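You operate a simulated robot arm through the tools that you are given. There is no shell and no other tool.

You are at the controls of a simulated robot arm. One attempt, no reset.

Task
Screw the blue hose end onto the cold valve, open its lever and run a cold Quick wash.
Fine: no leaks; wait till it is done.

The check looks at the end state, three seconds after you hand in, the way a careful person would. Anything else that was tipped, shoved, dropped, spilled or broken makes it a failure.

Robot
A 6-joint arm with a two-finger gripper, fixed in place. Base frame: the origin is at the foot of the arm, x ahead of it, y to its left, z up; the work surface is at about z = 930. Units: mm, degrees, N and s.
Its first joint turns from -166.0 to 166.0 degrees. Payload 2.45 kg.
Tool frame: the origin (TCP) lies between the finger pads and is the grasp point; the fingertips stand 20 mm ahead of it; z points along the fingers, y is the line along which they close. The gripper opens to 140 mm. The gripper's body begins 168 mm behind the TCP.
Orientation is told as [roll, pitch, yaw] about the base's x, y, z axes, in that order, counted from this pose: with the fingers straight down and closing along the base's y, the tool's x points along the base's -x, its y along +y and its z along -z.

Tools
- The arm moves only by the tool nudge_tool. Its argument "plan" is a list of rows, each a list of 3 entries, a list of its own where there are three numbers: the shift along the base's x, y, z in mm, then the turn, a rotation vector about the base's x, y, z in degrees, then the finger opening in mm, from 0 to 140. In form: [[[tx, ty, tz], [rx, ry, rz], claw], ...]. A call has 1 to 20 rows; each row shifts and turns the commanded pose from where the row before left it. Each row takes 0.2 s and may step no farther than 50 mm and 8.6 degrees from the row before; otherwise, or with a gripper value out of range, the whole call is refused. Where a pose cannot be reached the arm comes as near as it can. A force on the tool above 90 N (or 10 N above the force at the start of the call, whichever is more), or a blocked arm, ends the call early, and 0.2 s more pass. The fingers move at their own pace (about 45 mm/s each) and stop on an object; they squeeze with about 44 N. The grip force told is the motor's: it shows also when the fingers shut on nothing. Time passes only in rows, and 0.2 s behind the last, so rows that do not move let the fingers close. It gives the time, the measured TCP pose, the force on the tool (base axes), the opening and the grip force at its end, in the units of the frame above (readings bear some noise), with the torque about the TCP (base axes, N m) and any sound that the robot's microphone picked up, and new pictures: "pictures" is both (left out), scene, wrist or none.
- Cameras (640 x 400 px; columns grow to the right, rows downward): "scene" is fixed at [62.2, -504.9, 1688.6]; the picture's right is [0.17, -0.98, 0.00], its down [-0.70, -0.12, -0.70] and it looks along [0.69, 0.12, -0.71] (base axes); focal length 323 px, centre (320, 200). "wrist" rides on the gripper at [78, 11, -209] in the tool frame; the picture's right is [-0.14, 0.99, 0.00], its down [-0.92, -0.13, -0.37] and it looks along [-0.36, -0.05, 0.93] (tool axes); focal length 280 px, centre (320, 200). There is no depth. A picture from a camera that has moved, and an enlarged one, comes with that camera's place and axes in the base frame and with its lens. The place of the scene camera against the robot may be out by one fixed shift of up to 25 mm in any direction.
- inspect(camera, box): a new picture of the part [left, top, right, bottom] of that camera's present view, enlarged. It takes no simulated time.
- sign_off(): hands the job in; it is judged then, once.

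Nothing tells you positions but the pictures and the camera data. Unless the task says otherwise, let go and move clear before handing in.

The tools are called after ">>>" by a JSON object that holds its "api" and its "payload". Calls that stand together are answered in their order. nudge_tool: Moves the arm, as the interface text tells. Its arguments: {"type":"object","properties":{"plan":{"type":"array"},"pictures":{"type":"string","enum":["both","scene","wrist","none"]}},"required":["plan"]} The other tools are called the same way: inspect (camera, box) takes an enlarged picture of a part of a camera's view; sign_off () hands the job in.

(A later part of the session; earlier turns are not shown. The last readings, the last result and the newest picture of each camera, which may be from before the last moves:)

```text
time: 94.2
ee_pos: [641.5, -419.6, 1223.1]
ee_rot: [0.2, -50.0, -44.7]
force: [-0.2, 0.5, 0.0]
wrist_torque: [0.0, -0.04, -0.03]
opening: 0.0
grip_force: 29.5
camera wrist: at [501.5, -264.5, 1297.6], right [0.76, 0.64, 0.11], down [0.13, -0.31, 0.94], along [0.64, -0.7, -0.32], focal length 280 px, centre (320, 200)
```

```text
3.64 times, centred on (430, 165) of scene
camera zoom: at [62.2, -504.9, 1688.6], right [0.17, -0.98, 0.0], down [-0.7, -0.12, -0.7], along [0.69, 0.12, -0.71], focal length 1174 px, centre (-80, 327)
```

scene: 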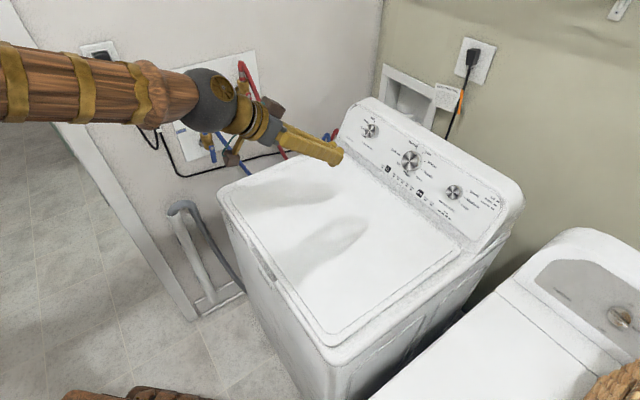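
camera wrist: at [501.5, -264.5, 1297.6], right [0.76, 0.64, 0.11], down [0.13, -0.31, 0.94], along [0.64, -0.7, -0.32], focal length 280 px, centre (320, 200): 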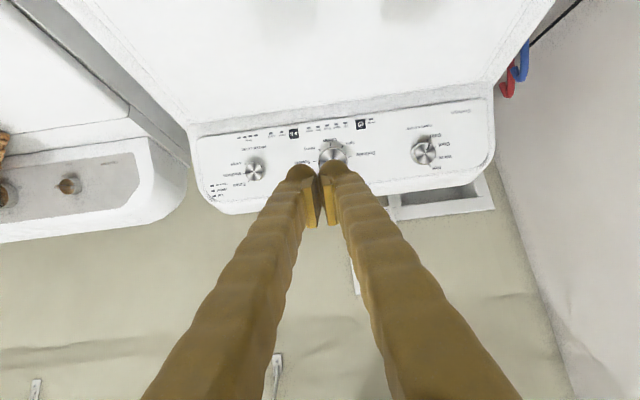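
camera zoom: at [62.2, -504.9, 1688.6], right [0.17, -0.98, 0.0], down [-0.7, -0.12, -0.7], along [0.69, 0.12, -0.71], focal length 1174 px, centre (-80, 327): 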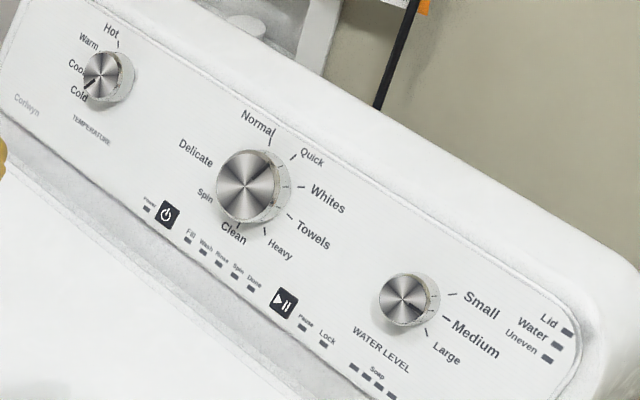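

>>> {"api": "inspect", "payload": {"camera": "wrist", "box": [290, 100, 500, 220]}}

>>> {"api": "inspect", "payload": {"camera": "wrist", "box": [190, 110, 320, 210]}}

>>> {"api": "inspect", "payload": {"camera": "scene", "box": [385, 135, 445, 185]}}

>>> {"api": "inspect", "payload": {"camera": "scene", "box": [355, 112, 395, 146]}}

```text
3.05 times, centred on (395, 160) of wrist
camera zoom: at [501.5, -264.5, 1297.6], right [0.76, 0.64, 0.11], down [0.13, -0.31, 0.94], along [0.64, -0.7, -0.32], focal length 854 px, centre (91, 322)
```

zoom: 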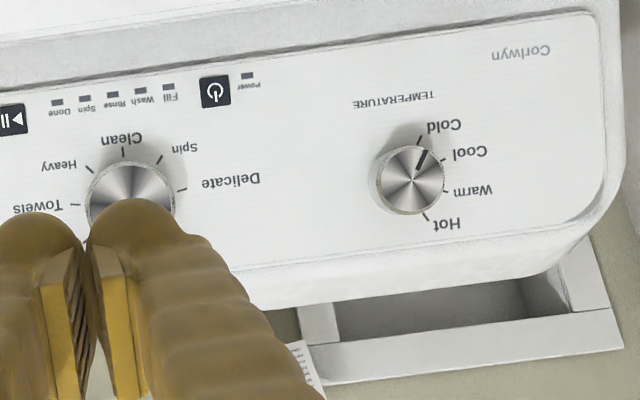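

```text
4.00 times, centred on (255, 160) of wrist
camera zoom: at [501.5, -264.5, 1297.6], right [0.76, 0.64, 0.11], down [0.13, -0.31, 0.94], along [0.64, -0.7, -0.32], focal length 1122 px, centre (580, 360)
```

zoom: 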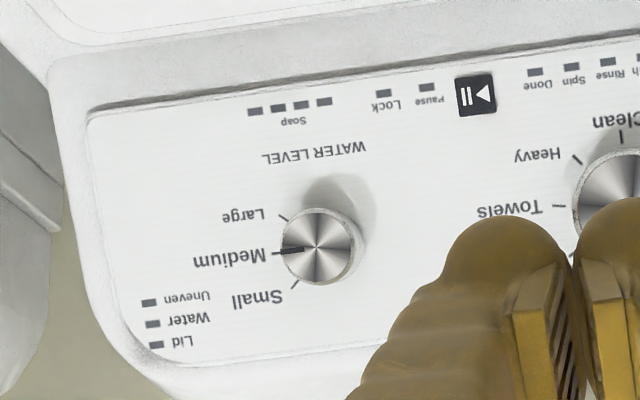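

```text
8.00 times, centred on (415, 160) of scene
camera zoom: at [62.2, -504.9, 1688.6], right [0.17, -0.98, 0.0], down [-0.7, -0.12, -0.7], along [0.69, 0.12, -0.71], focal length 2583 px, centre (-440, 520)
```

zoom: 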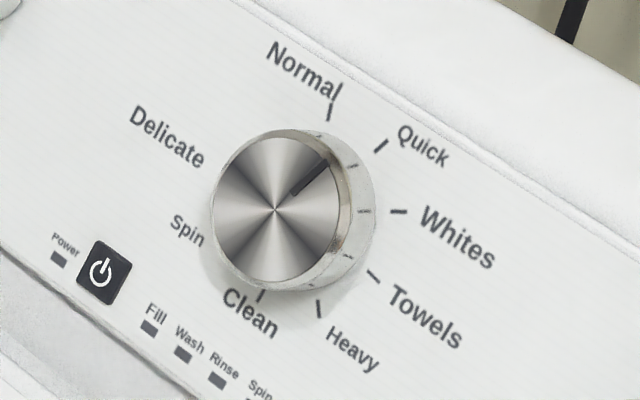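

```text
11.76 times, centred on (375, 129) of scene
camera zoom: at [62.2, -504.9, 1688.6], right [0.17, -0.98, 0.0], down [-0.7, -0.12, -0.7], along [0.69, 0.12, -0.71], focal length 3798 px, centre (-327, 1035)
```

zoom: 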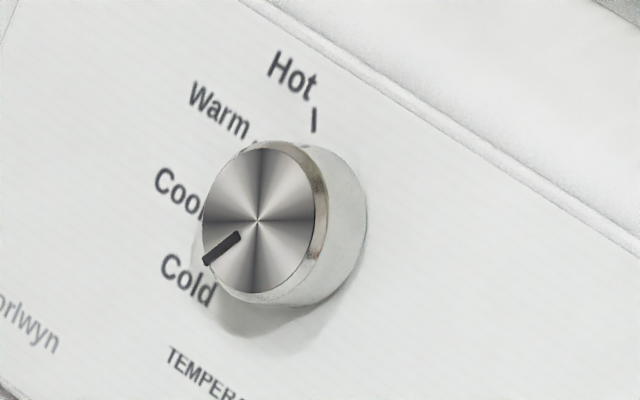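

>>> {"api": "inspect", "payload": {"camera": "wrist", "box": [405, 128, 450, 178]}}

>>> {"api": "nudge_tool", "payload": {"plan": [[[20, 20, 0], [0, 0, 0], 0], [[20, 20, 0], [0, 0, 0], 0], [[20, 20, -20], [0, 0, 0], 0], [[10, 10, -20], [0, 0, 0], 0]]}}

>>> {"api": "inspect", "payload": {"camera": "wrist", "box": [220, 90, 360, 200]}}

```text
8.00 times, centred on (428, 153) of wrist
camera zoom: at [501.5, -264.5, 1297.6], right [0.76, 0.64, 0.11], down [0.13, -0.31, 0.94], along [0.64, -0.7, -0.32], focal length 2243 px, centre (-540, 576)
```

zoom: 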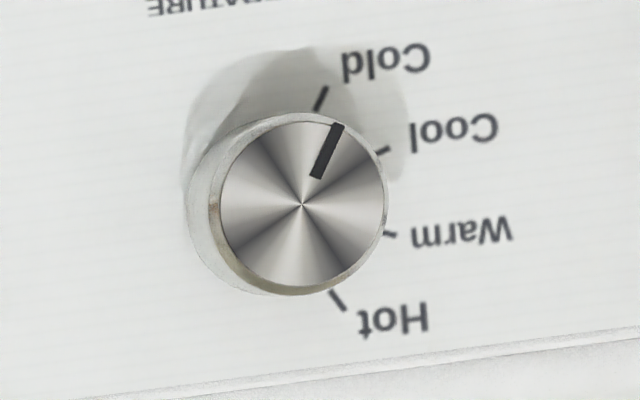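

```text
time: 95.2
ee_pos: [711.7, -350.8, 1183.0]
ee_rot: [0.1, -50.0, -45.0]
force: [-0.3, -0.3, -0.5]
wrist_torque: [-0.05, 0.01, 0.01]
opening: 0.3
grip_force: 29.2
camera wrist: at [570.0, -194.2, 1257.2], right [0.76, 0.64, 0.11], down [0.13, -0.31, 0.94], along [0.64, -0.7, -0.32], focal length 280 px, centre (320, 200)
```

scene: 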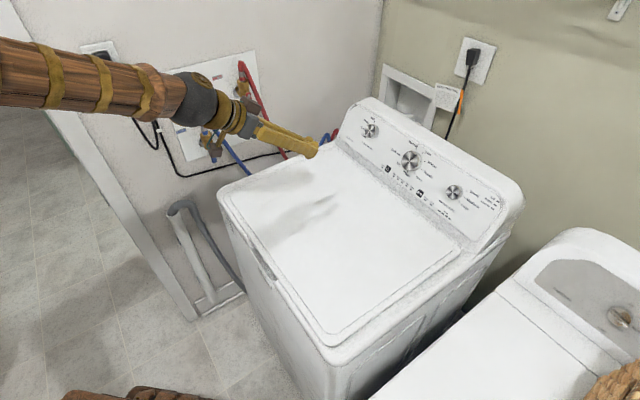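
wrist: 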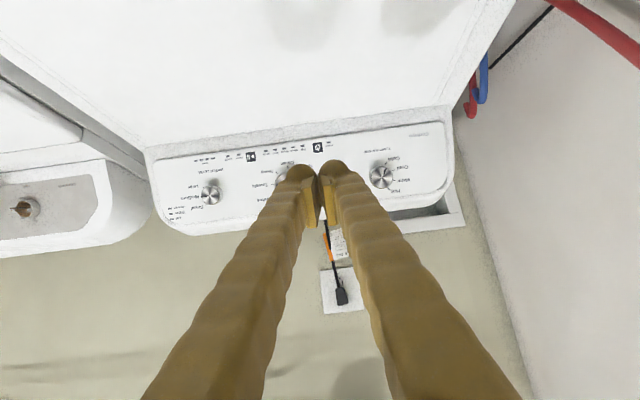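

```text
3.64 times, centred on (290, 145) of wrist
camera zoom: at [570.0, -194.2, 1257.2], right [0.76, 0.64, 0.11], down [0.13, -0.31, 0.94], along [0.64, -0.7, -0.32], focal length 1020 px, centre (429, 400)
```

zoom: 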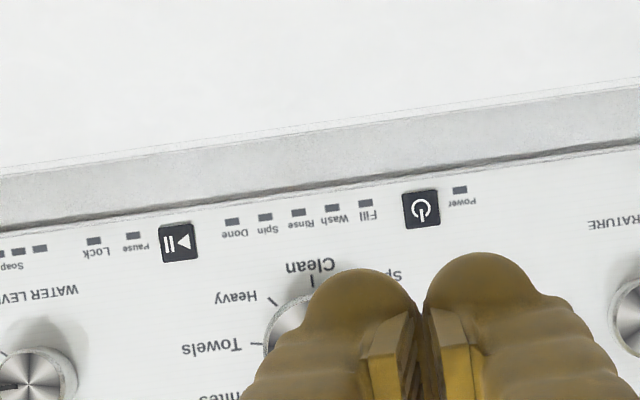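

The knob pointers line up with the Cold and Quick ticks, so both settings are already right. I still need Power, then Start. I'll turn the tool slightly so one fingertip leads, and approach the power button.

>>> {"api": "nudge_tool", "payload": {"plan": [[[15, -15, -15], [0, 0, 6], 0], [[15, -15, -15], [0, 0, 6], 0], [[20, -20, -20], [-2.7, -4.2, 0], 0], [[20, -20, -20], [-2.7, -4.2, 0], 0], [[25, -25, -25], [0, 0, 0], 0], [[25, -25, -30], [0, 0, 0], 0], [[25, -25, -30], [0, 0, 0], 0], [[0, 0, 0], [0, 0, 0], 0]]}}

>>> {"api": "inspect", "payload": {"camera": "wrist", "box": [200, 40, 440, 220]}}

>>> {"api": "inspect", "payload": {"camera": "scene", "box": [320, 120, 440, 220]}}

```text
time: 97.0
ee_pos: [831.3, -491.3, 1043.9]
ee_rot: [-2.1, -56.8, -32.7]
force: [-1.1, 0.4, -0.5]
wrist_torque: [0.04, -0.01, 0.01]
opening: 0.0
grip_force: 29.8
out of reach, approached as far as the arm can: row 3, 4
camera wrist: at [659.5, -358.2, 1092.9], right [0.62, 0.78, 0.1], down [0.1, -0.2, 0.97], along [0.78, -0.6, -0.2], focal length 280 px, centre (320, 200)
```

scene: 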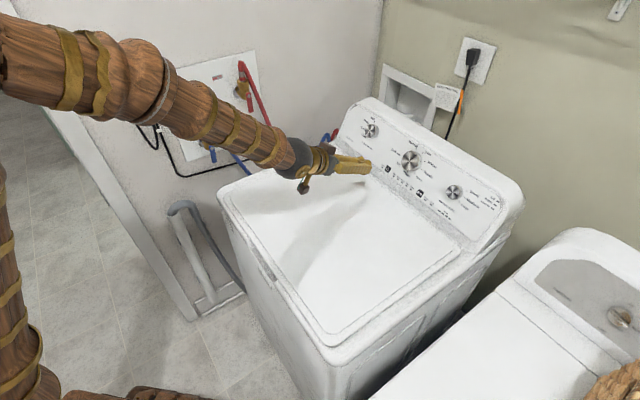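
wrist: 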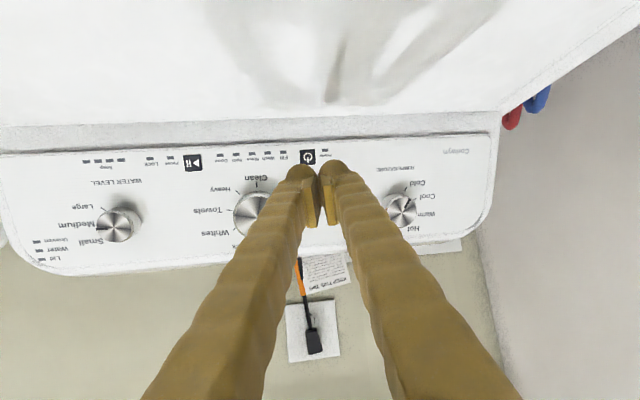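

```text
2.22 times, centred on (320, 130) of wrist
camera zoom: at [659.5, -358.2, 1092.9], right [0.62, 0.78, 0.1], down [0.1, -0.2, 0.97], along [0.78, -0.6, -0.2], focal length 623 px, centre (320, 356)
```

zoom: 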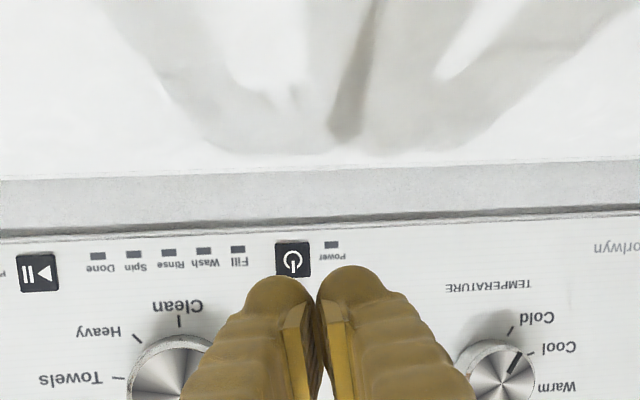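

```text
4.00 times, centred on (380, 170) of scene
camera zoom: at [62.2, -504.9, 1688.6], right [0.17, -0.98, 0.0], down [-0.7, -0.12, -0.7], along [0.69, 0.12, -0.71], focal length 1291 px, centre (80, 320)
```

zoom: 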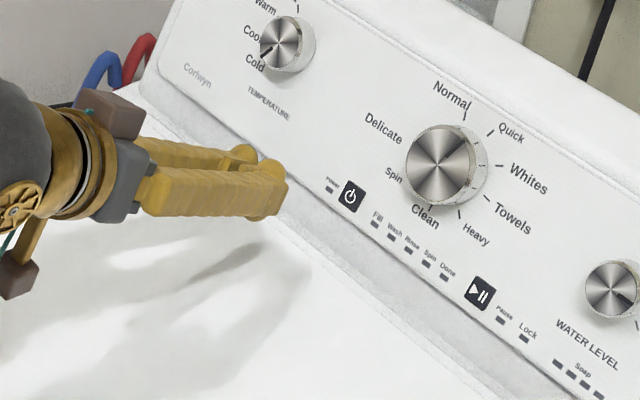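

>>> {"api": "nudge_tool", "payload": {"plan": [[[20, -12, -17], [0, 0, 0], 0], [[20, -12, -17], [0, 0, 0], 0], [[19, -13, -17], [0, 0, 0], 0], [[0, 0, 0], [0, 0, 0], 0]]}}

>>> {"api": "inspect", "payload": {"camera": "wrist", "box": [240, 80, 400, 220]}}

>>> {"api": "inspect", "payload": {"camera": "scene", "box": [340, 130, 440, 210]}}

```text
time: 98.0
ee_pos: [890.1, -527.2, 994.2]
ee_rot: [-2.1, -56.9, -32.7]
force: [-0.5, 0.3, 0.2]
wrist_torque: [0.0, -0.05, 0.0]
opening: 0.1
grip_force: 29.2
camera wrist: at [717.5, -395.3, 1043.0], right [0.62, 0.78, 0.1], down [0.1, -0.2, 0.97], along [0.78, -0.6, -0.2], focal length 280 px, centre (320, 200)
```

scene: 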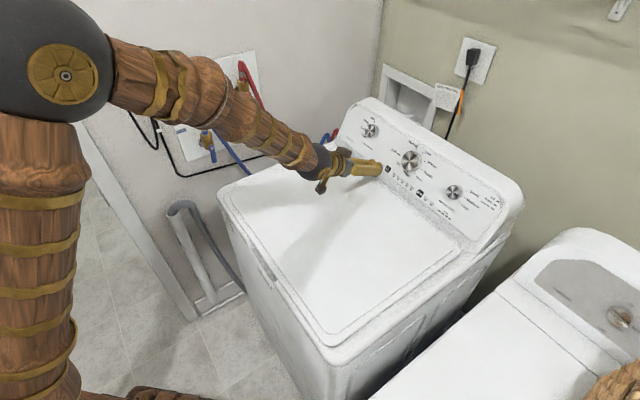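
wrist: 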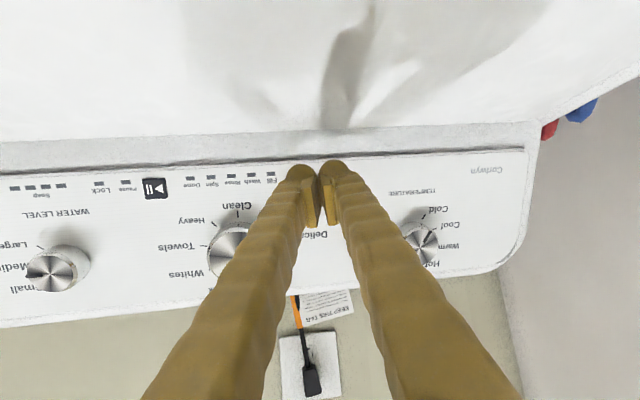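

```text
2.86 times, centred on (320, 150) of wrist
camera zoom: at [717.5, -395.3, 1043.0], right [0.62, 0.78, 0.1], down [0.1, -0.2, 0.97], along [0.78, -0.6, -0.2], focal length 801 px, centre (320, 343)
```

zoom: 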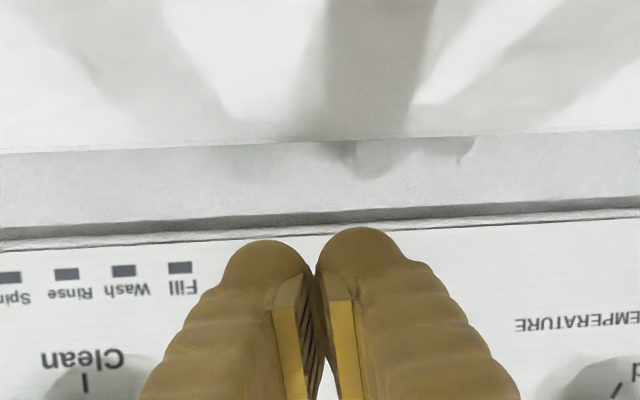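

```text
5.00 times, centred on (390, 170) of scene
camera zoom: at [62.2, -504.9, 1688.6], right [0.17, -0.98, 0.0], down [-0.7, -0.12, -0.7], along [0.69, 0.12, -0.71], focal length 1614 px, centre (-30, 350)
```

zoom: 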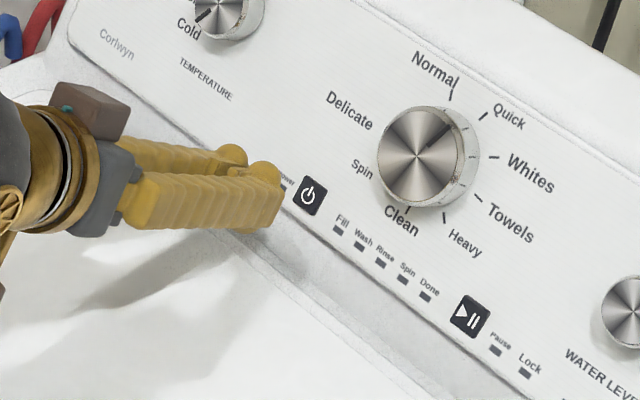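

>>> {"api": "nudge_tool", "payload": {"plan": [[[8, -8, -5.2], [0, 0, 0], 0], [[8, -8, -5.2], [0, 0, 0], 0], [[5, -5, -3.2], [0, 0, 0], 0], [[0, 0, 0], [0, 0, 0], 0]]}}

>>> {"api": "inspect", "payload": {"camera": "scene", "box": [370, 145, 420, 185]}}

```text
time: 99.0
ee_pos: [912.7, -548.8, 981.1]
ee_rot: [-2.2, -56.7, -32.6]
force: [0.0, 0.0, -0.1]
wrist_torque: [-0.02, 0.04, 0.0]
opening: 0.0
grip_force: 29.5
camera wrist: at [740.2, -416.2, 1029.0], right [0.62, 0.78, 0.09], down [0.1, -0.2, 0.97], along [0.78, -0.6, -0.2], focal length 280 px, centre (320, 200)
```

scene: 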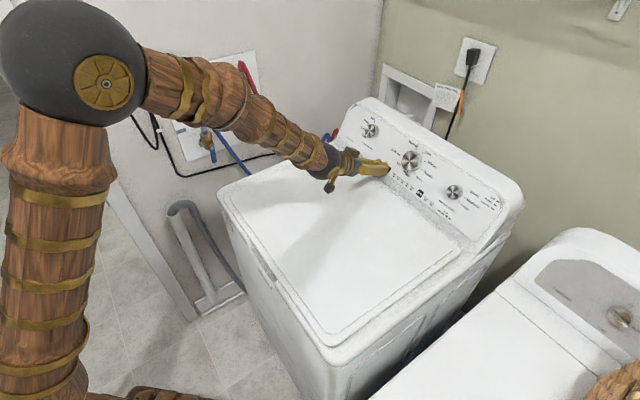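
wrist: 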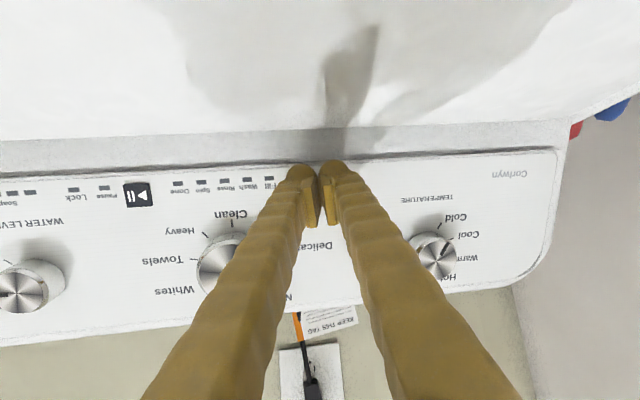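

```text
10.00 times, centred on (395, 165) of scene
camera zoom: at [62.2, -504.9, 1688.6], right [0.17, -0.98, 0.0], down [-0.7, -0.12, -0.7], along [0.69, 0.12, -0.71], focal length 3228 px, centre (-430, 550)
```

zoom: 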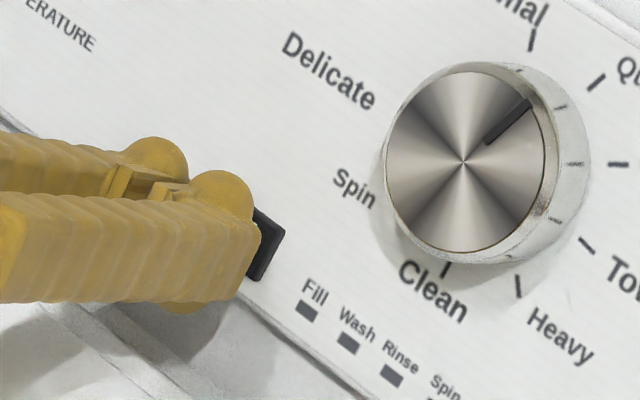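

>>> {"api": "nudge_tool", "payload": {"plan": [[[2, -1.6, -1.5], [0, 0, 0], 0], [[1.3, -1, -0.9], [0, 0, 0], 0], [[0, 0, 0], [0, 0, 0], 0]], "pictures": "none"}}

>>> {"api": "nudge_tool", "payload": {"plan": [[[1.3, -1, -0.9], [0, 0, 0], 0], [[1.3, -1, -0.9], [0, 0, 0], 0], [[0, 0, 0], [0, 0, 0], 0]], "pictures": "none"}}

```text
time: 99.8
ee_pos: [915.1, -551.8, 976.7]
ee_rot: [-2.3, -56.9, -32.5]
force: [0.3, 1.5, -0.3]
wrist_torque: [0.0, -0.01, 0.01]
opening: 0.0
grip_force: 29.1
```

```text
time: 100.6
ee_pos: [918.9, -552.9, 974.3]
ee_rot: [-2.4, -56.8, -32.6]
force: [0.0, 0.2, 0.0]
wrist_torque: [0.0, 0.0, 0.01]
opening: 0.4
grip_force: 29.4
```

>>> {"api": "nudge_tool", "payload": {"plan": [[[1, -1, -0.6], [0, 0, 0], 0], [[1, -1, -0.6], [0, 0, 0], 0], [[0, 0, 0], [0, 0, 0], 0]]}}

>>> {"api": "inspect", "payload": {"camera": "scene", "box": [370, 145, 420, 185]}}

```text
time: 101.4
ee_pos: [919.2, -554.8, 973.7]
ee_rot: [-2.3, -56.8, -32.5]
force: [-1.3, 0.7, 0.4]
wrist_torque: [0.05, -0.01, -0.02]
opening: 0.0
grip_force: 29.7
camera wrist: at [748.0, -422.1, 1022.1], right [0.62, 0.78, 0.09], down [0.1, -0.2, 0.97], along [0.77, -0.6, -0.2], focal length 280 px, centre (320, 200)
```

scene: 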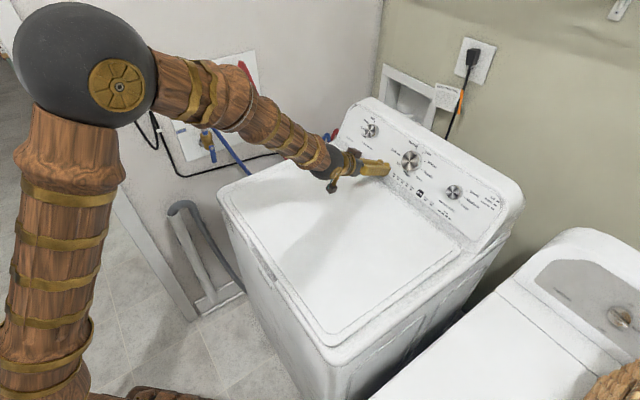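
wrist: 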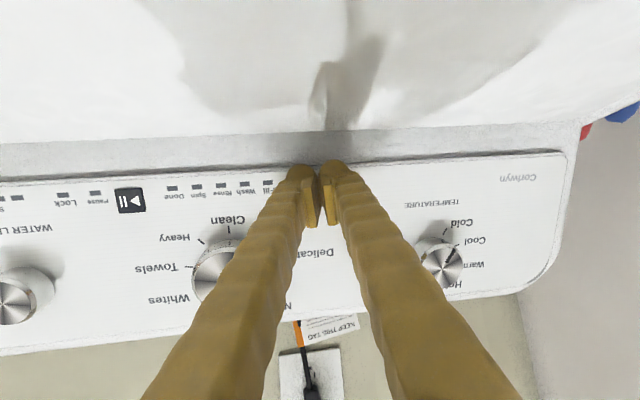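

```text
10.00 times, centred on (395, 165) of scene
camera zoom: at [62.2, -504.9, 1688.6], right [0.17, -0.98, 0.0], down [-0.7, -0.12, -0.7], along [0.69, 0.12, -0.71], focal length 3228 px, centre (-430, 550)
```

zoom: 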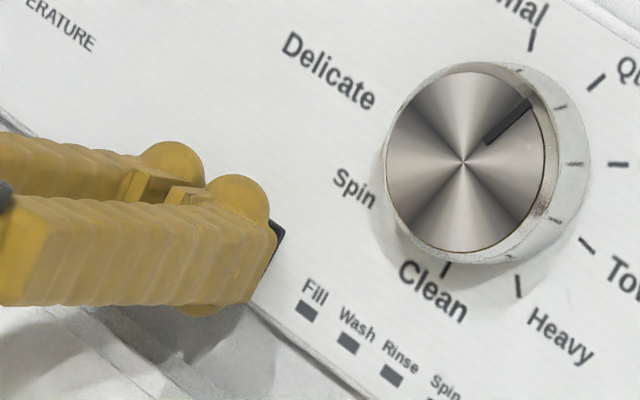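

>>> {"api": "nudge_tool", "payload": {"plan": [[[1.2, -0.5, -0.7], [0, 0, 0], 0], [[1.2, -0.5, -0.7], [0, 0, 0], 0], [[0, 0, 0], [0, 0, 0], 0]], "pictures": "none"}}

>>> {"api": "nudge_tool", "payload": {"plan": [[[1.2, -0.5, -0.7], [0, 0, 0], 0], [[1.2, -0.5, -0.7], [0, 0, 0], 0], [[0, 0, 0], [0, 0, 0], 0]], "pictures": "none"}}

>>> {"api": "inspect", "payload": {"camera": "scene", "box": [370, 145, 420, 185]}}

```text
time: 102.2
ee_pos: [923.3, -556.6, 971.9]
ee_rot: [-2.4, -56.8, -32.6]
force: [0.3, 0.0, -1.6]
wrist_torque: [0.02, 0.01, 0.02]
opening: 0.0
grip_force: 29.5
```

```text
time: 103.0
ee_pos: [924.8, -555.3, 969.5]
ee_rot: [-2.2, -56.8, -32.5]
force: [1.0, -0.1, -0.4]
wrist_torque: [0.01, 0.01, 0.01]
opening: 0.2
grip_force: 29.3
```

```text
10.00 times, centred on (395, 165) of scene
camera zoom: at [62.2, -504.9, 1688.6], right [0.17, -0.98, 0.0], down [-0.7, -0.12, -0.7], along [0.69, 0.12, -0.71], focal length 3228 px, centre (-430, 550)
```

zoom: 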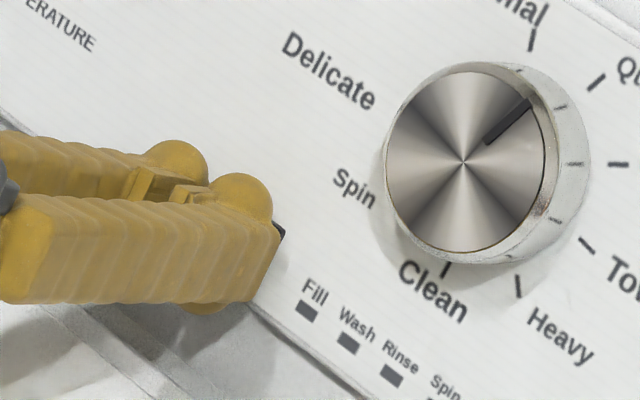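

>>> {"api": "nudge_tool", "payload": {"plan": [[[0.8, -1, 0], [0, 0, 0], 0], [[0.8, -1, 0], [0, 0, 0], 0], [[0, 0, 0], [0, 0, 0], 0]], "pictures": "none"}}

>>> {"api": "nudge_tool", "payload": {"plan": [[[0.8, -0.8, 0], [0, 0, 0], 0], [[0.8, -0.8, 0], [0, 0, 0], 0], [[0, 0, 0], [0, 0, 0], 0]]}}

>>> {"api": "inspect", "payload": {"camera": "scene", "box": [370, 145, 420, 185]}}

>>> {"api": "inspect", "payload": {"camera": "wrist", "box": [240, 100, 400, 220]}}

```text
time: 103.8
ee_pos: [926.3, -559.9, 971.6]
ee_rot: [-2.2, -56.8, -32.7]
force: [-0.8, 0.6, -0.5]
wrist_torque: [-0.01, 0.01, 0.01]
opening: 0.1
grip_force: 29.0
```

```text
time: 104.6
ee_pos: [928.3, -560.6, 971.0]
ee_rot: [-2.3, -56.7, -32.6]
force: [-1.4, 0.3, 0.5]
wrist_torque: [0.02, -0.03, -0.01]
opening: 0.0
grip_force: 29.4
heard: click
camera wrist: at [756.1, -428.5, 1020.2], right [0.62, 0.78, 0.09], down [0.1, -0.2, 0.97], along [0.77, -0.6, -0.2], focal length 280 px, centre (320, 200)
```

scene: 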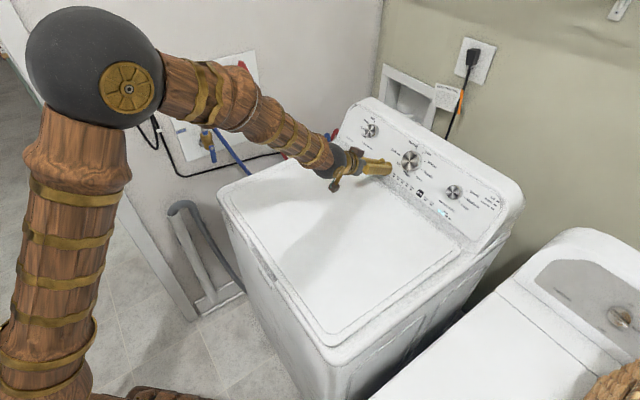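
wrist: 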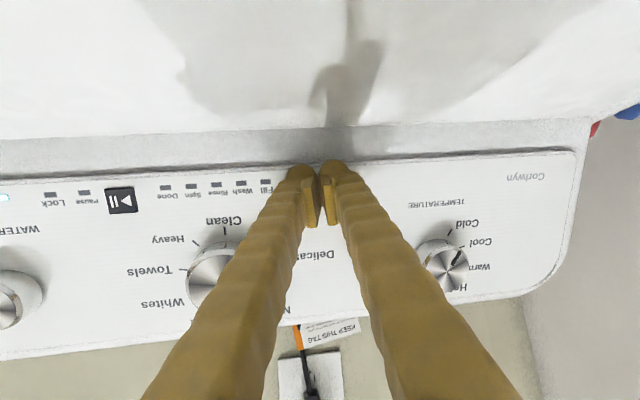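

```text
10.00 times, centred on (395, 165) of scene
camera zoom: at [62.2, -504.9, 1688.6], right [0.17, -0.98, 0.0], down [-0.7, -0.12, -0.7], along [0.69, 0.12, -0.71], focal length 3228 px, centre (-430, 550)
```

zoom: 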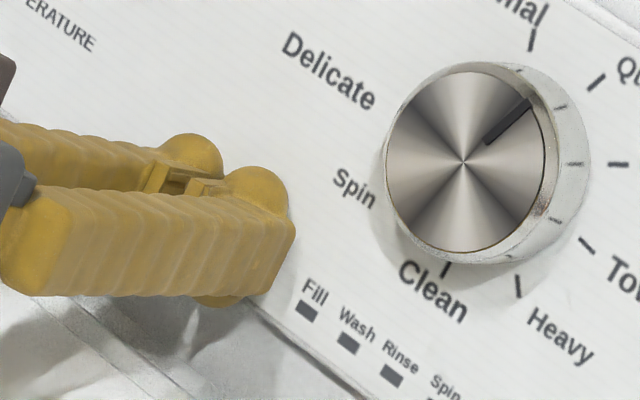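

```text
3.33 times, centred on (320, 160) of wrist
camera zoom: at [756.1, -428.5, 1020.2], right [0.62, 0.78, 0.09], down [0.1, -0.2, 0.97], along [0.77, -0.6, -0.2], focal length 935 px, centre (320, 333)
```

zoom: 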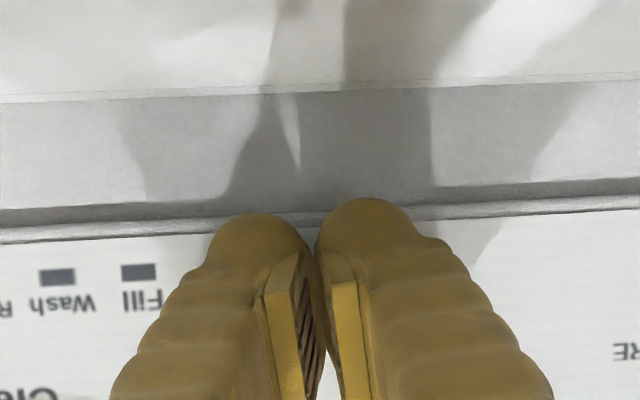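

A click sounded and an indicator lit, so the power is on. I'll back off and read the panel.

>>> {"api": "nudge_tool", "payload": {"plan": [[[-6, 6, 4], [0, 0, 0], 0], [[-13, 13, 8], [0, 0, 0], 0], [[-13, 13, 8], [0, 0, 0], 0], [[0, 0, 0], [0, 0, 0], 0]]}}

>>> {"api": "inspect", "payload": {"camera": "scene", "box": [375, 140, 515, 230]}}

```text
time: 105.6
ee_pos: [896.1, -529.6, 989.7]
ee_rot: [-2.2, -56.9, -32.6]
force: [-0.1, -0.1, -0.2]
wrist_torque: [0.02, 0.01, 0.0]
opening: 0.1
grip_force: 29.5
camera wrist: at [724.2, -397.1, 1038.4], right [0.62, 0.78, 0.1], down [0.1, -0.2, 0.97], along [0.78, -0.6, -0.2], focal length 280 px, centre (320, 200)
```

scene: 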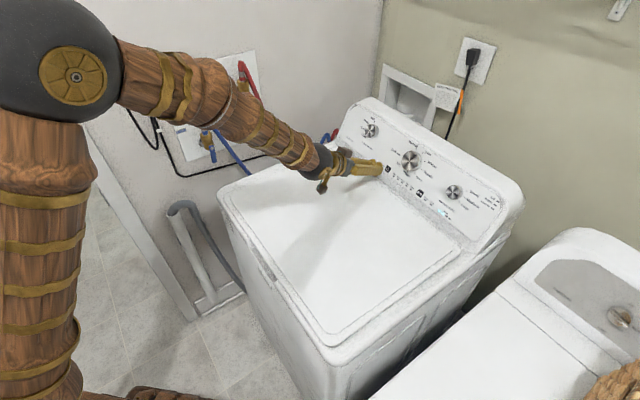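
wrist: 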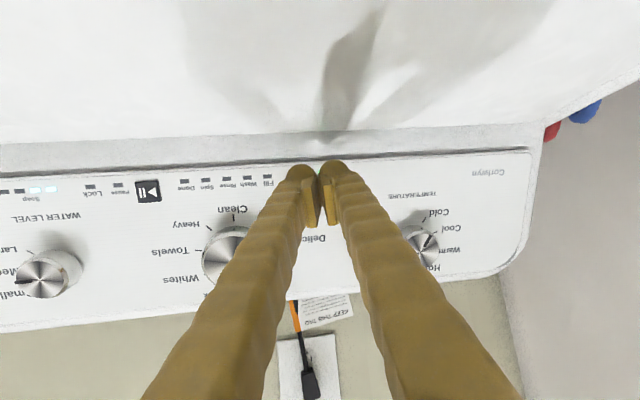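

```text
4.44 times, centred on (445, 185) of scene
camera zoom: at [62.2, -504.9, 1688.6], right [0.17, -0.98, 0.0], down [-0.7, -0.12, -0.7], along [0.69, 0.12, -0.71], focal length 1435 px, centre (-236, 267)
```

zoom: 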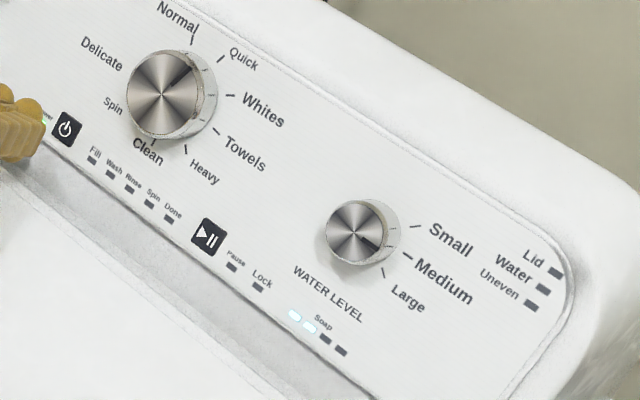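

The Power light is green. I'll slide along the panel to the start button.

>>> {"api": "nudge_tool", "payload": {"plan": [[[-20, -20, 2], [0, 0, 0], 0], [[-20, -20, 0], [0, 0, 0], 0], [[-20, -20, 0], [0, 0, 0], 0], [[-20, -20, 0], [0, 0, 0], 0], [[-20, -20, -2], [0, 0, 0], 0], [[0, 0, 0], [0, 0, 0], 0]]}}

>>> {"api": "inspect", "payload": {"camera": "scene", "box": [390, 160, 450, 210]}}

>>> {"api": "inspect", "payload": {"camera": "wrist", "box": [200, 100, 440, 260]}}

```text
time: 107.0
ee_pos: [841.4, -559.7, 984.3]
ee_rot: [1.9, -55.8, -41.7]
force: [-0.9, -0.3, 0.3]
wrist_torque: [0.0, -0.01, -0.02]
opening: 0.2
grip_force: 29.2
out of reach, approached as far as the arm can: row 1, 2, 3, 4, 5
camera wrist: at [682.1, -412.3, 1037.3], right [0.7, 0.71, 0.13], down [0.07, -0.25, 0.97], along [0.72, -0.66, -0.22], focal length 280 px, centre (320, 200)
```

scene: 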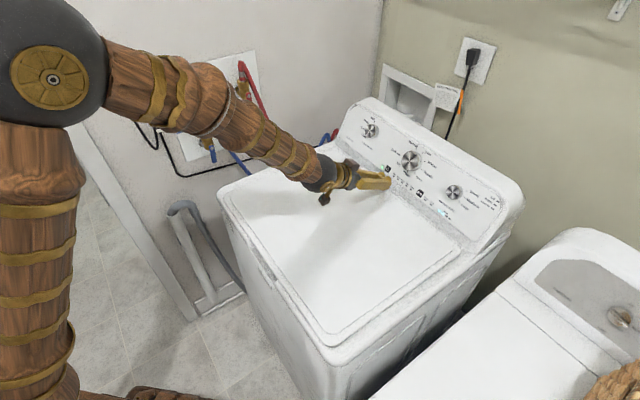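
wrist: 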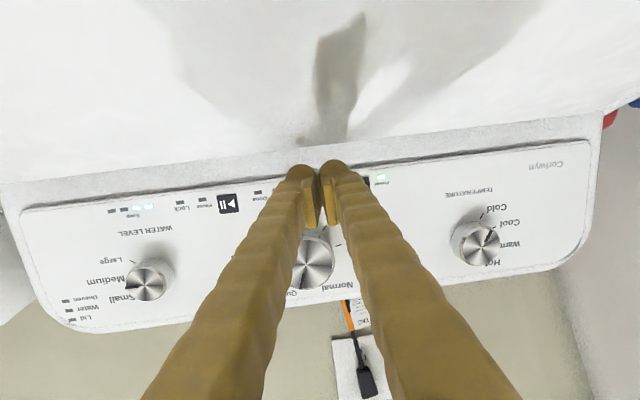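

```text
8.00 times, centred on (420, 185) of scene
camera zoom: at [62.2, -504.9, 1688.6], right [0.17, -0.98, 0.0], down [-0.7, -0.12, -0.7], along [0.69, 0.12, -0.71], focal length 2583 px, centre (-480, 320)
```

zoom: 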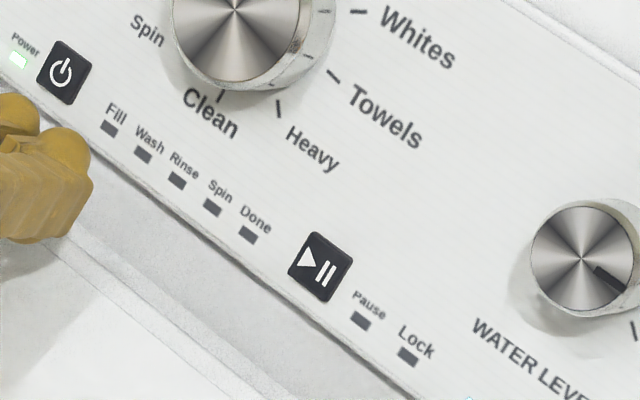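

```text
2.50 times, centred on (320, 180) of wrist
camera zoom: at [682.1, -412.3, 1037.3], right [0.7, 0.71, 0.13], down [0.07, -0.25, 0.97], along [0.72, -0.66, -0.22], focal length 701 px, centre (320, 250)
```

zoom: 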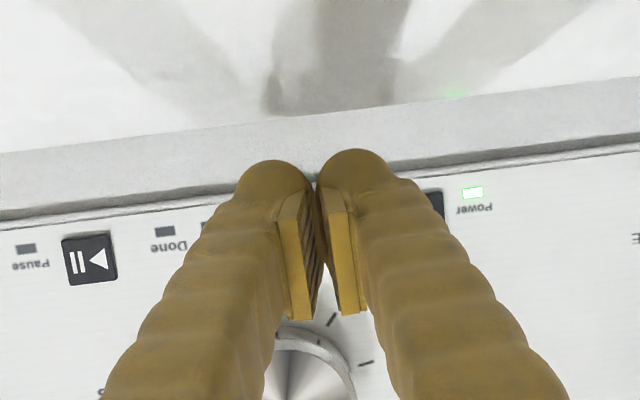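

A joint limit deflected the slide, so a steeper tool angle is needed at this spot. I'll pitch down 10°, turn slightly, and go to the pre-start position.

>>> {"api": "nudge_tool", "payload": {"plan": [[[-5, 5, 5], [3.3, 3.7, 0], 0], [[-5, 5, 5], [3.3, 3.7, 0], 0], [[-7, -21, -1], [0, 0, 2], 0], [[-9, -21, -1], [0, 0, 2], 0], [[-9, -21, -1], [0, 0, 2], 0], [[-9, -21, -1], [0, 0, 2], 0], [[0, 0, 0], [0, 0, 0], 0]]}}

>>> {"api": "inspect", "payload": {"camera": "scene", "box": [390, 160, 450, 210]}}

>>> {"api": "inspect", "payload": {"camera": "wrist", "box": [200, 100, 440, 260]}}

```text
time: 108.6
ee_pos: [794.4, -627.3, 988.4]
ee_rot: [1.9, -45.8, -33.6]
force: [0.7, -0.1, 0.2]
wrist_torque: [0.0, 0.01, 0.03]
opening: 0.0
grip_force: 29.5
out of reach, approached as far as the arm can: row 2, 3
camera wrist: at [627.2, -511.5, 1077.2], right [0.61, 0.78, 0.12], down [0.24, -0.33, 0.91], along [0.76, -0.53, -0.39], focal length 280 px, centre (320, 200)
```

scene: 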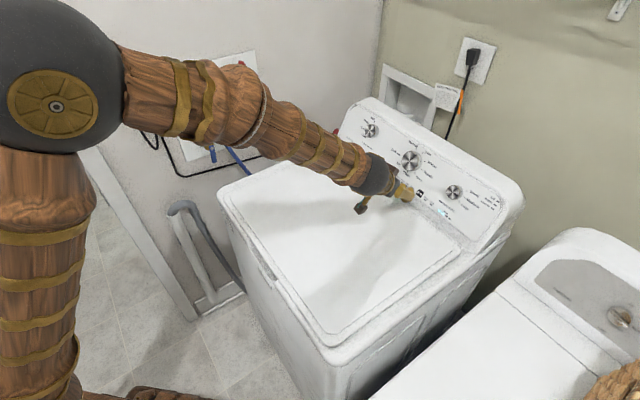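
wrist: 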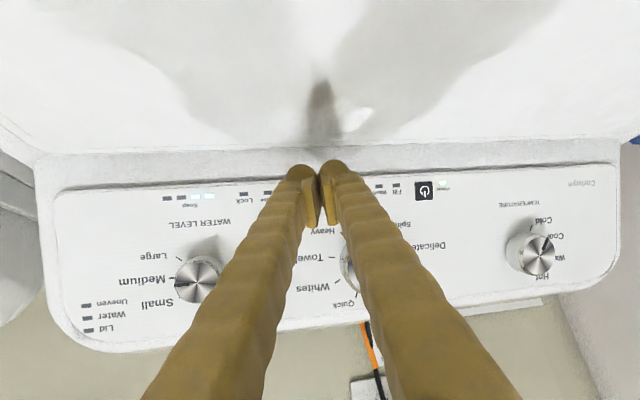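

```text
8.00 times, centred on (420, 185) of scene
camera zoom: at [62.2, -504.9, 1688.6], right [0.17, -0.98, 0.0], down [-0.7, -0.12, -0.7], along [0.69, 0.12, -0.71], focal length 2583 px, centre (-480, 320)
```

zoom: 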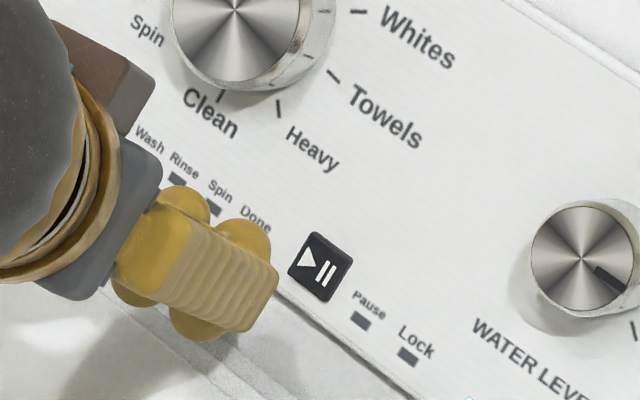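

```text
2.50 times, centred on (320, 180) of wrist
camera zoom: at [627.2, -511.5, 1077.2], right [0.61, 0.78, 0.12], down [0.24, -0.33, 0.91], along [0.76, -0.53, -0.39], focal length 701 px, centre (320, 250)
```

zoom: 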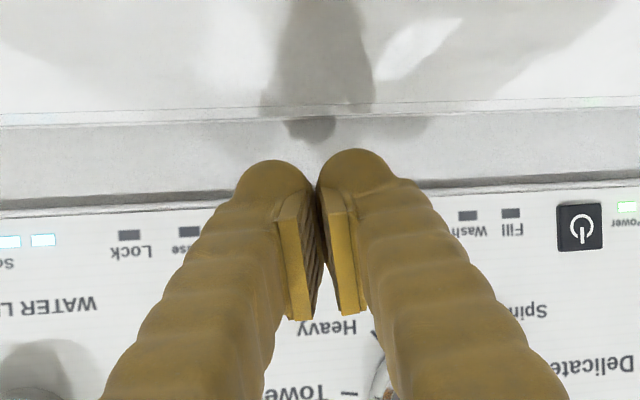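

The finger and start button positions match my projections to within a couple of millimetres. I'll advance to the start button.

>>> {"api": "nudge_tool", "payload": {"plan": [[[2.8, -7.7, 2], [0, 0, 0], 0], [[8, -8, -5.2], [0, 0, 0], 0], [[8, -8, -5.2], [0, 0, 0], 0], [[5, -5, -3.2], [0, 0, 0], 0], [[0, 0, 0], [0, 0, 0], 0]]}}

>>> {"api": "inspect", "payload": {"camera": "scene", "box": [390, 160, 450, 210]}}

```text
time: 109.8
ee_pos: [819.2, -657.2, 976.5]
ee_rot: [2.0, -45.9, -33.7]
force: [0.5, 0.4, -0.7]
wrist_torque: [-0.02, -0.02, 0.0]
opening: 0.0
grip_force: 29.8
camera wrist: at [651.9, -539.9, 1065.2], right [0.61, 0.78, 0.12], down [0.24, -0.33, 0.91], along [0.76, -0.53, -0.39], focal length 280 px, centre (320, 200)
```

scene: 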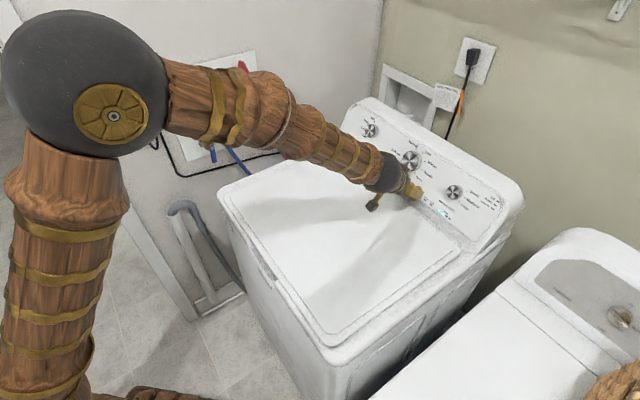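
wrist: 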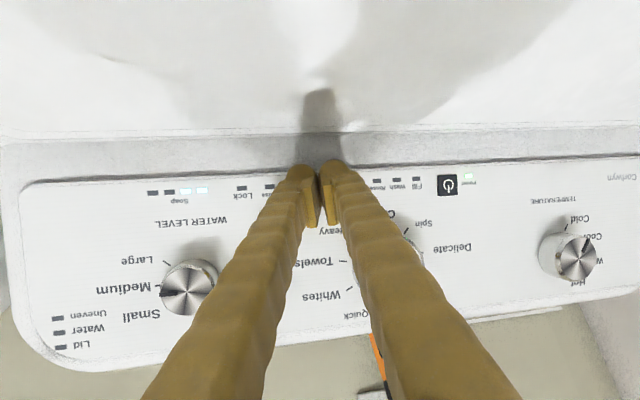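

```text
8.00 times, centred on (420, 185) of scene
camera zoom: at [62.2, -504.9, 1688.6], right [0.17, -0.98, 0.0], down [-0.7, -0.12, -0.7], along [0.69, 0.12, -0.71], focal length 2583 px, centre (-480, 320)
```

zoom: 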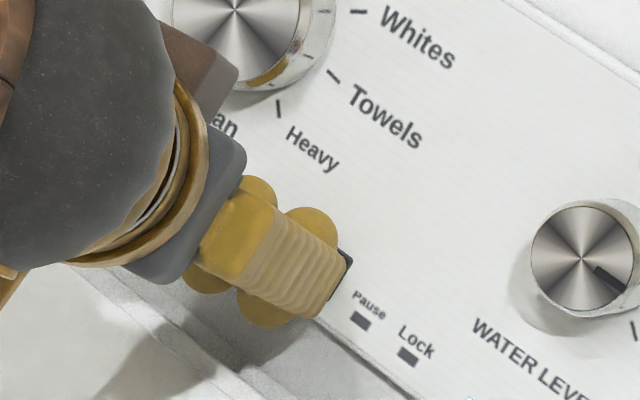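

>>> {"api": "nudge_tool", "payload": {"plan": [[[1, -1, -0.6], [0, 0, 0], 0], [[1, -1, -0.6], [0, 0, 0], 0], [[1, -1, -0.6], [0, 0, 0], 0], [[0, 0, 0], [0, 0, 0], 0]], "pictures": "none"}}

>>> {"api": "nudge_tool", "payload": {"plan": [[[1, -1, -0.6], [0, 0, 0], 0], [[1, -1, -0.6], [0, 0, 0], 0], [[0, 0, 0], [0, 0, 0], 0]], "pictures": "none"}}

```text
time: 110.8
ee_pos: [822.1, -658.3, 974.4]
ee_rot: [1.9, -45.8, -33.6]
force: [0.1, 0.0, -0.6]
wrist_torque: [-0.03, -0.02, 0.0]
opening: 0.1
grip_force: 29.0
```

```text
time: 111.6
ee_pos: [824.9, -661.3, 971.9]
ee_rot: [2.0, -45.8, -33.5]
force: [-0.4, 1.0, -0.9]
wrist_torque: [-0.01, -0.02, -0.04]
opening: 0.0
grip_force: 29.6
heard: click
```

The start button clicked. I'll back away and read the panel.

>>> {"api": "nudge_tool", "payload": {"plan": [[[-6, 6, 4], [0, 0, 0], 0], [[-13, 13, 8], [0, 0, 0], 0], [[-20, 20, 15], [0, 0, 0], 0], [[-25, 25, 20], [0, 0, 0], 0], [[-25, 25, 20], [0, 0, 0], 0], [[-25, 25, 20], [0, 0, 0], 0]]}}

>>> {"api": "inspect", "payload": {"camera": "scene", "box": [375, 140, 515, 230]}}

>>> {"api": "inspect", "payload": {"camera": "scene", "box": [165, 95, 265, 175]}}

```text
time: 113.0
ee_pos: [710.3, -543.2, 1057.9]
ee_rot: [2.0, -45.7, -33.6]
force: [0.6, -0.5, -0.2]
wrist_torque: [0.0, -0.03, 0.02]
opening: 0.0
grip_force: 29.2
camera wrist: at [542.5, -427.2, 1147.4], right [0.61, 0.78, 0.12], down [0.24, -0.33, 0.91], along [0.76, -0.53, -0.39], focal length 280 px, centre (320, 200)
```

scene: 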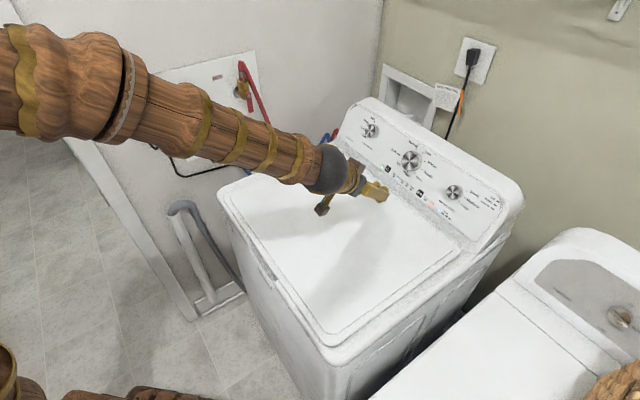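
wrist: 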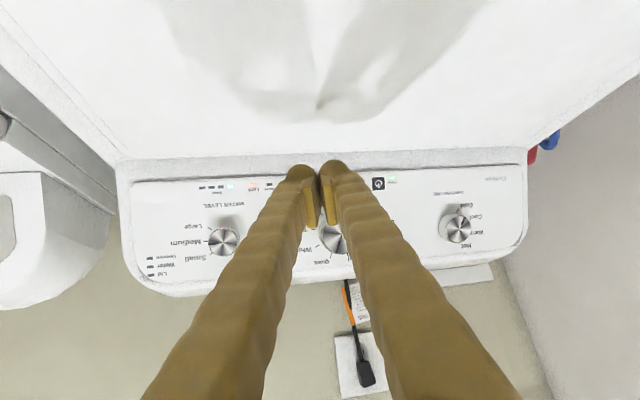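

```text
4.44 times, centred on (445, 185) of scene
camera zoom: at [62.2, -504.9, 1688.6], right [0.17, -0.98, 0.0], down [-0.7, -0.12, -0.7], along [0.69, 0.12, -0.71], focal length 1435 px, centre (-236, 267)
```

zoom: 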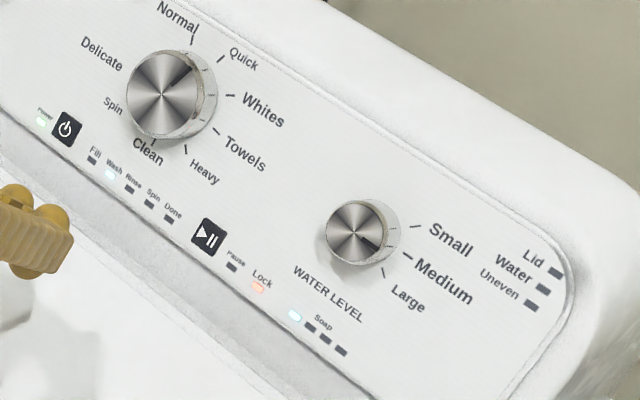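

```text
5.00 times, centred on (215, 135) of scene
camera zoom: at [62.2, -504.9, 1688.6], right [0.17, -0.98, 0.0], down [-0.7, -0.12, -0.7], along [0.69, 0.12, -0.71], focal length 1614 px, centre (845, 525)
```

zoom: 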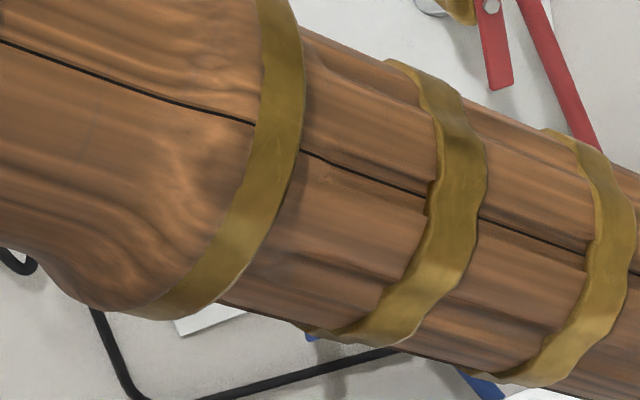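

The washer is running: Wash and Lock are lit and there is no Water error. I'll move the arm clear so I can watch both the valve and the panel.

>>> {"api": "nudge_tool", "payload": {"plan": [[[-15, 0, 40], [0, 0, 0], 0], [[-15, -10, 40], [3.3, 5, 0], 0], [[-15, -20, 40], [3.3, 5, 0], 0], [[-15, -30, 40], [3.3, 5, 0], 0], [[-15, -30, 30], [3.3, 5, 0], 0], [[-10, -30, 20], [3.3, 5, 0], 0], [[-10, -30, 10], [3.3, 5, 0], 0], [[-10, -30, 0], [3.3, 5, 0], 0], [[0, -30, 0], [0, 0, 0], 0], [[0, -30, 0], [0, 0, 0], 0]]}}

>>> {"api": "inspect", "payload": {"camera": "scene", "box": [165, 95, 265, 175]}}

>>> {"api": "inspect", "payload": {"camera": "scene", "box": [375, 140, 515, 230]}}

```text
refused: row 4 steps farther than a row can; nothing moved
```

```text
5.00 times, centred on (215, 135) of scene
camera zoom: at [62.2, -504.9, 1688.6], right [0.17, -0.98, 0.0], down [-0.7, -0.12, -0.7], along [0.69, 0.12, -0.71], focal length 1614 px, centre (845, 525)
```

zoom: 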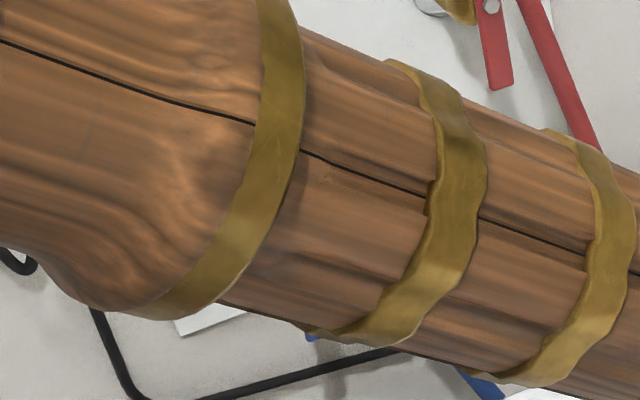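

```text
4.44 times, centred on (445, 185) of scene
camera zoom: at [62.2, -504.9, 1688.6], right [0.17, -0.98, 0.0], down [-0.7, -0.12, -0.7], along [0.69, 0.12, -0.71], focal length 1435 px, centre (-236, 267)
```

zoom: 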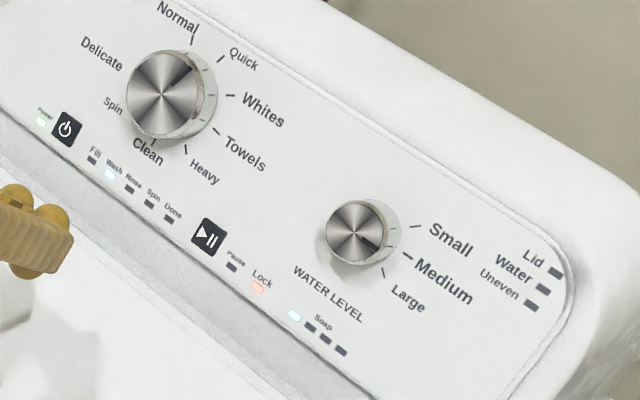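

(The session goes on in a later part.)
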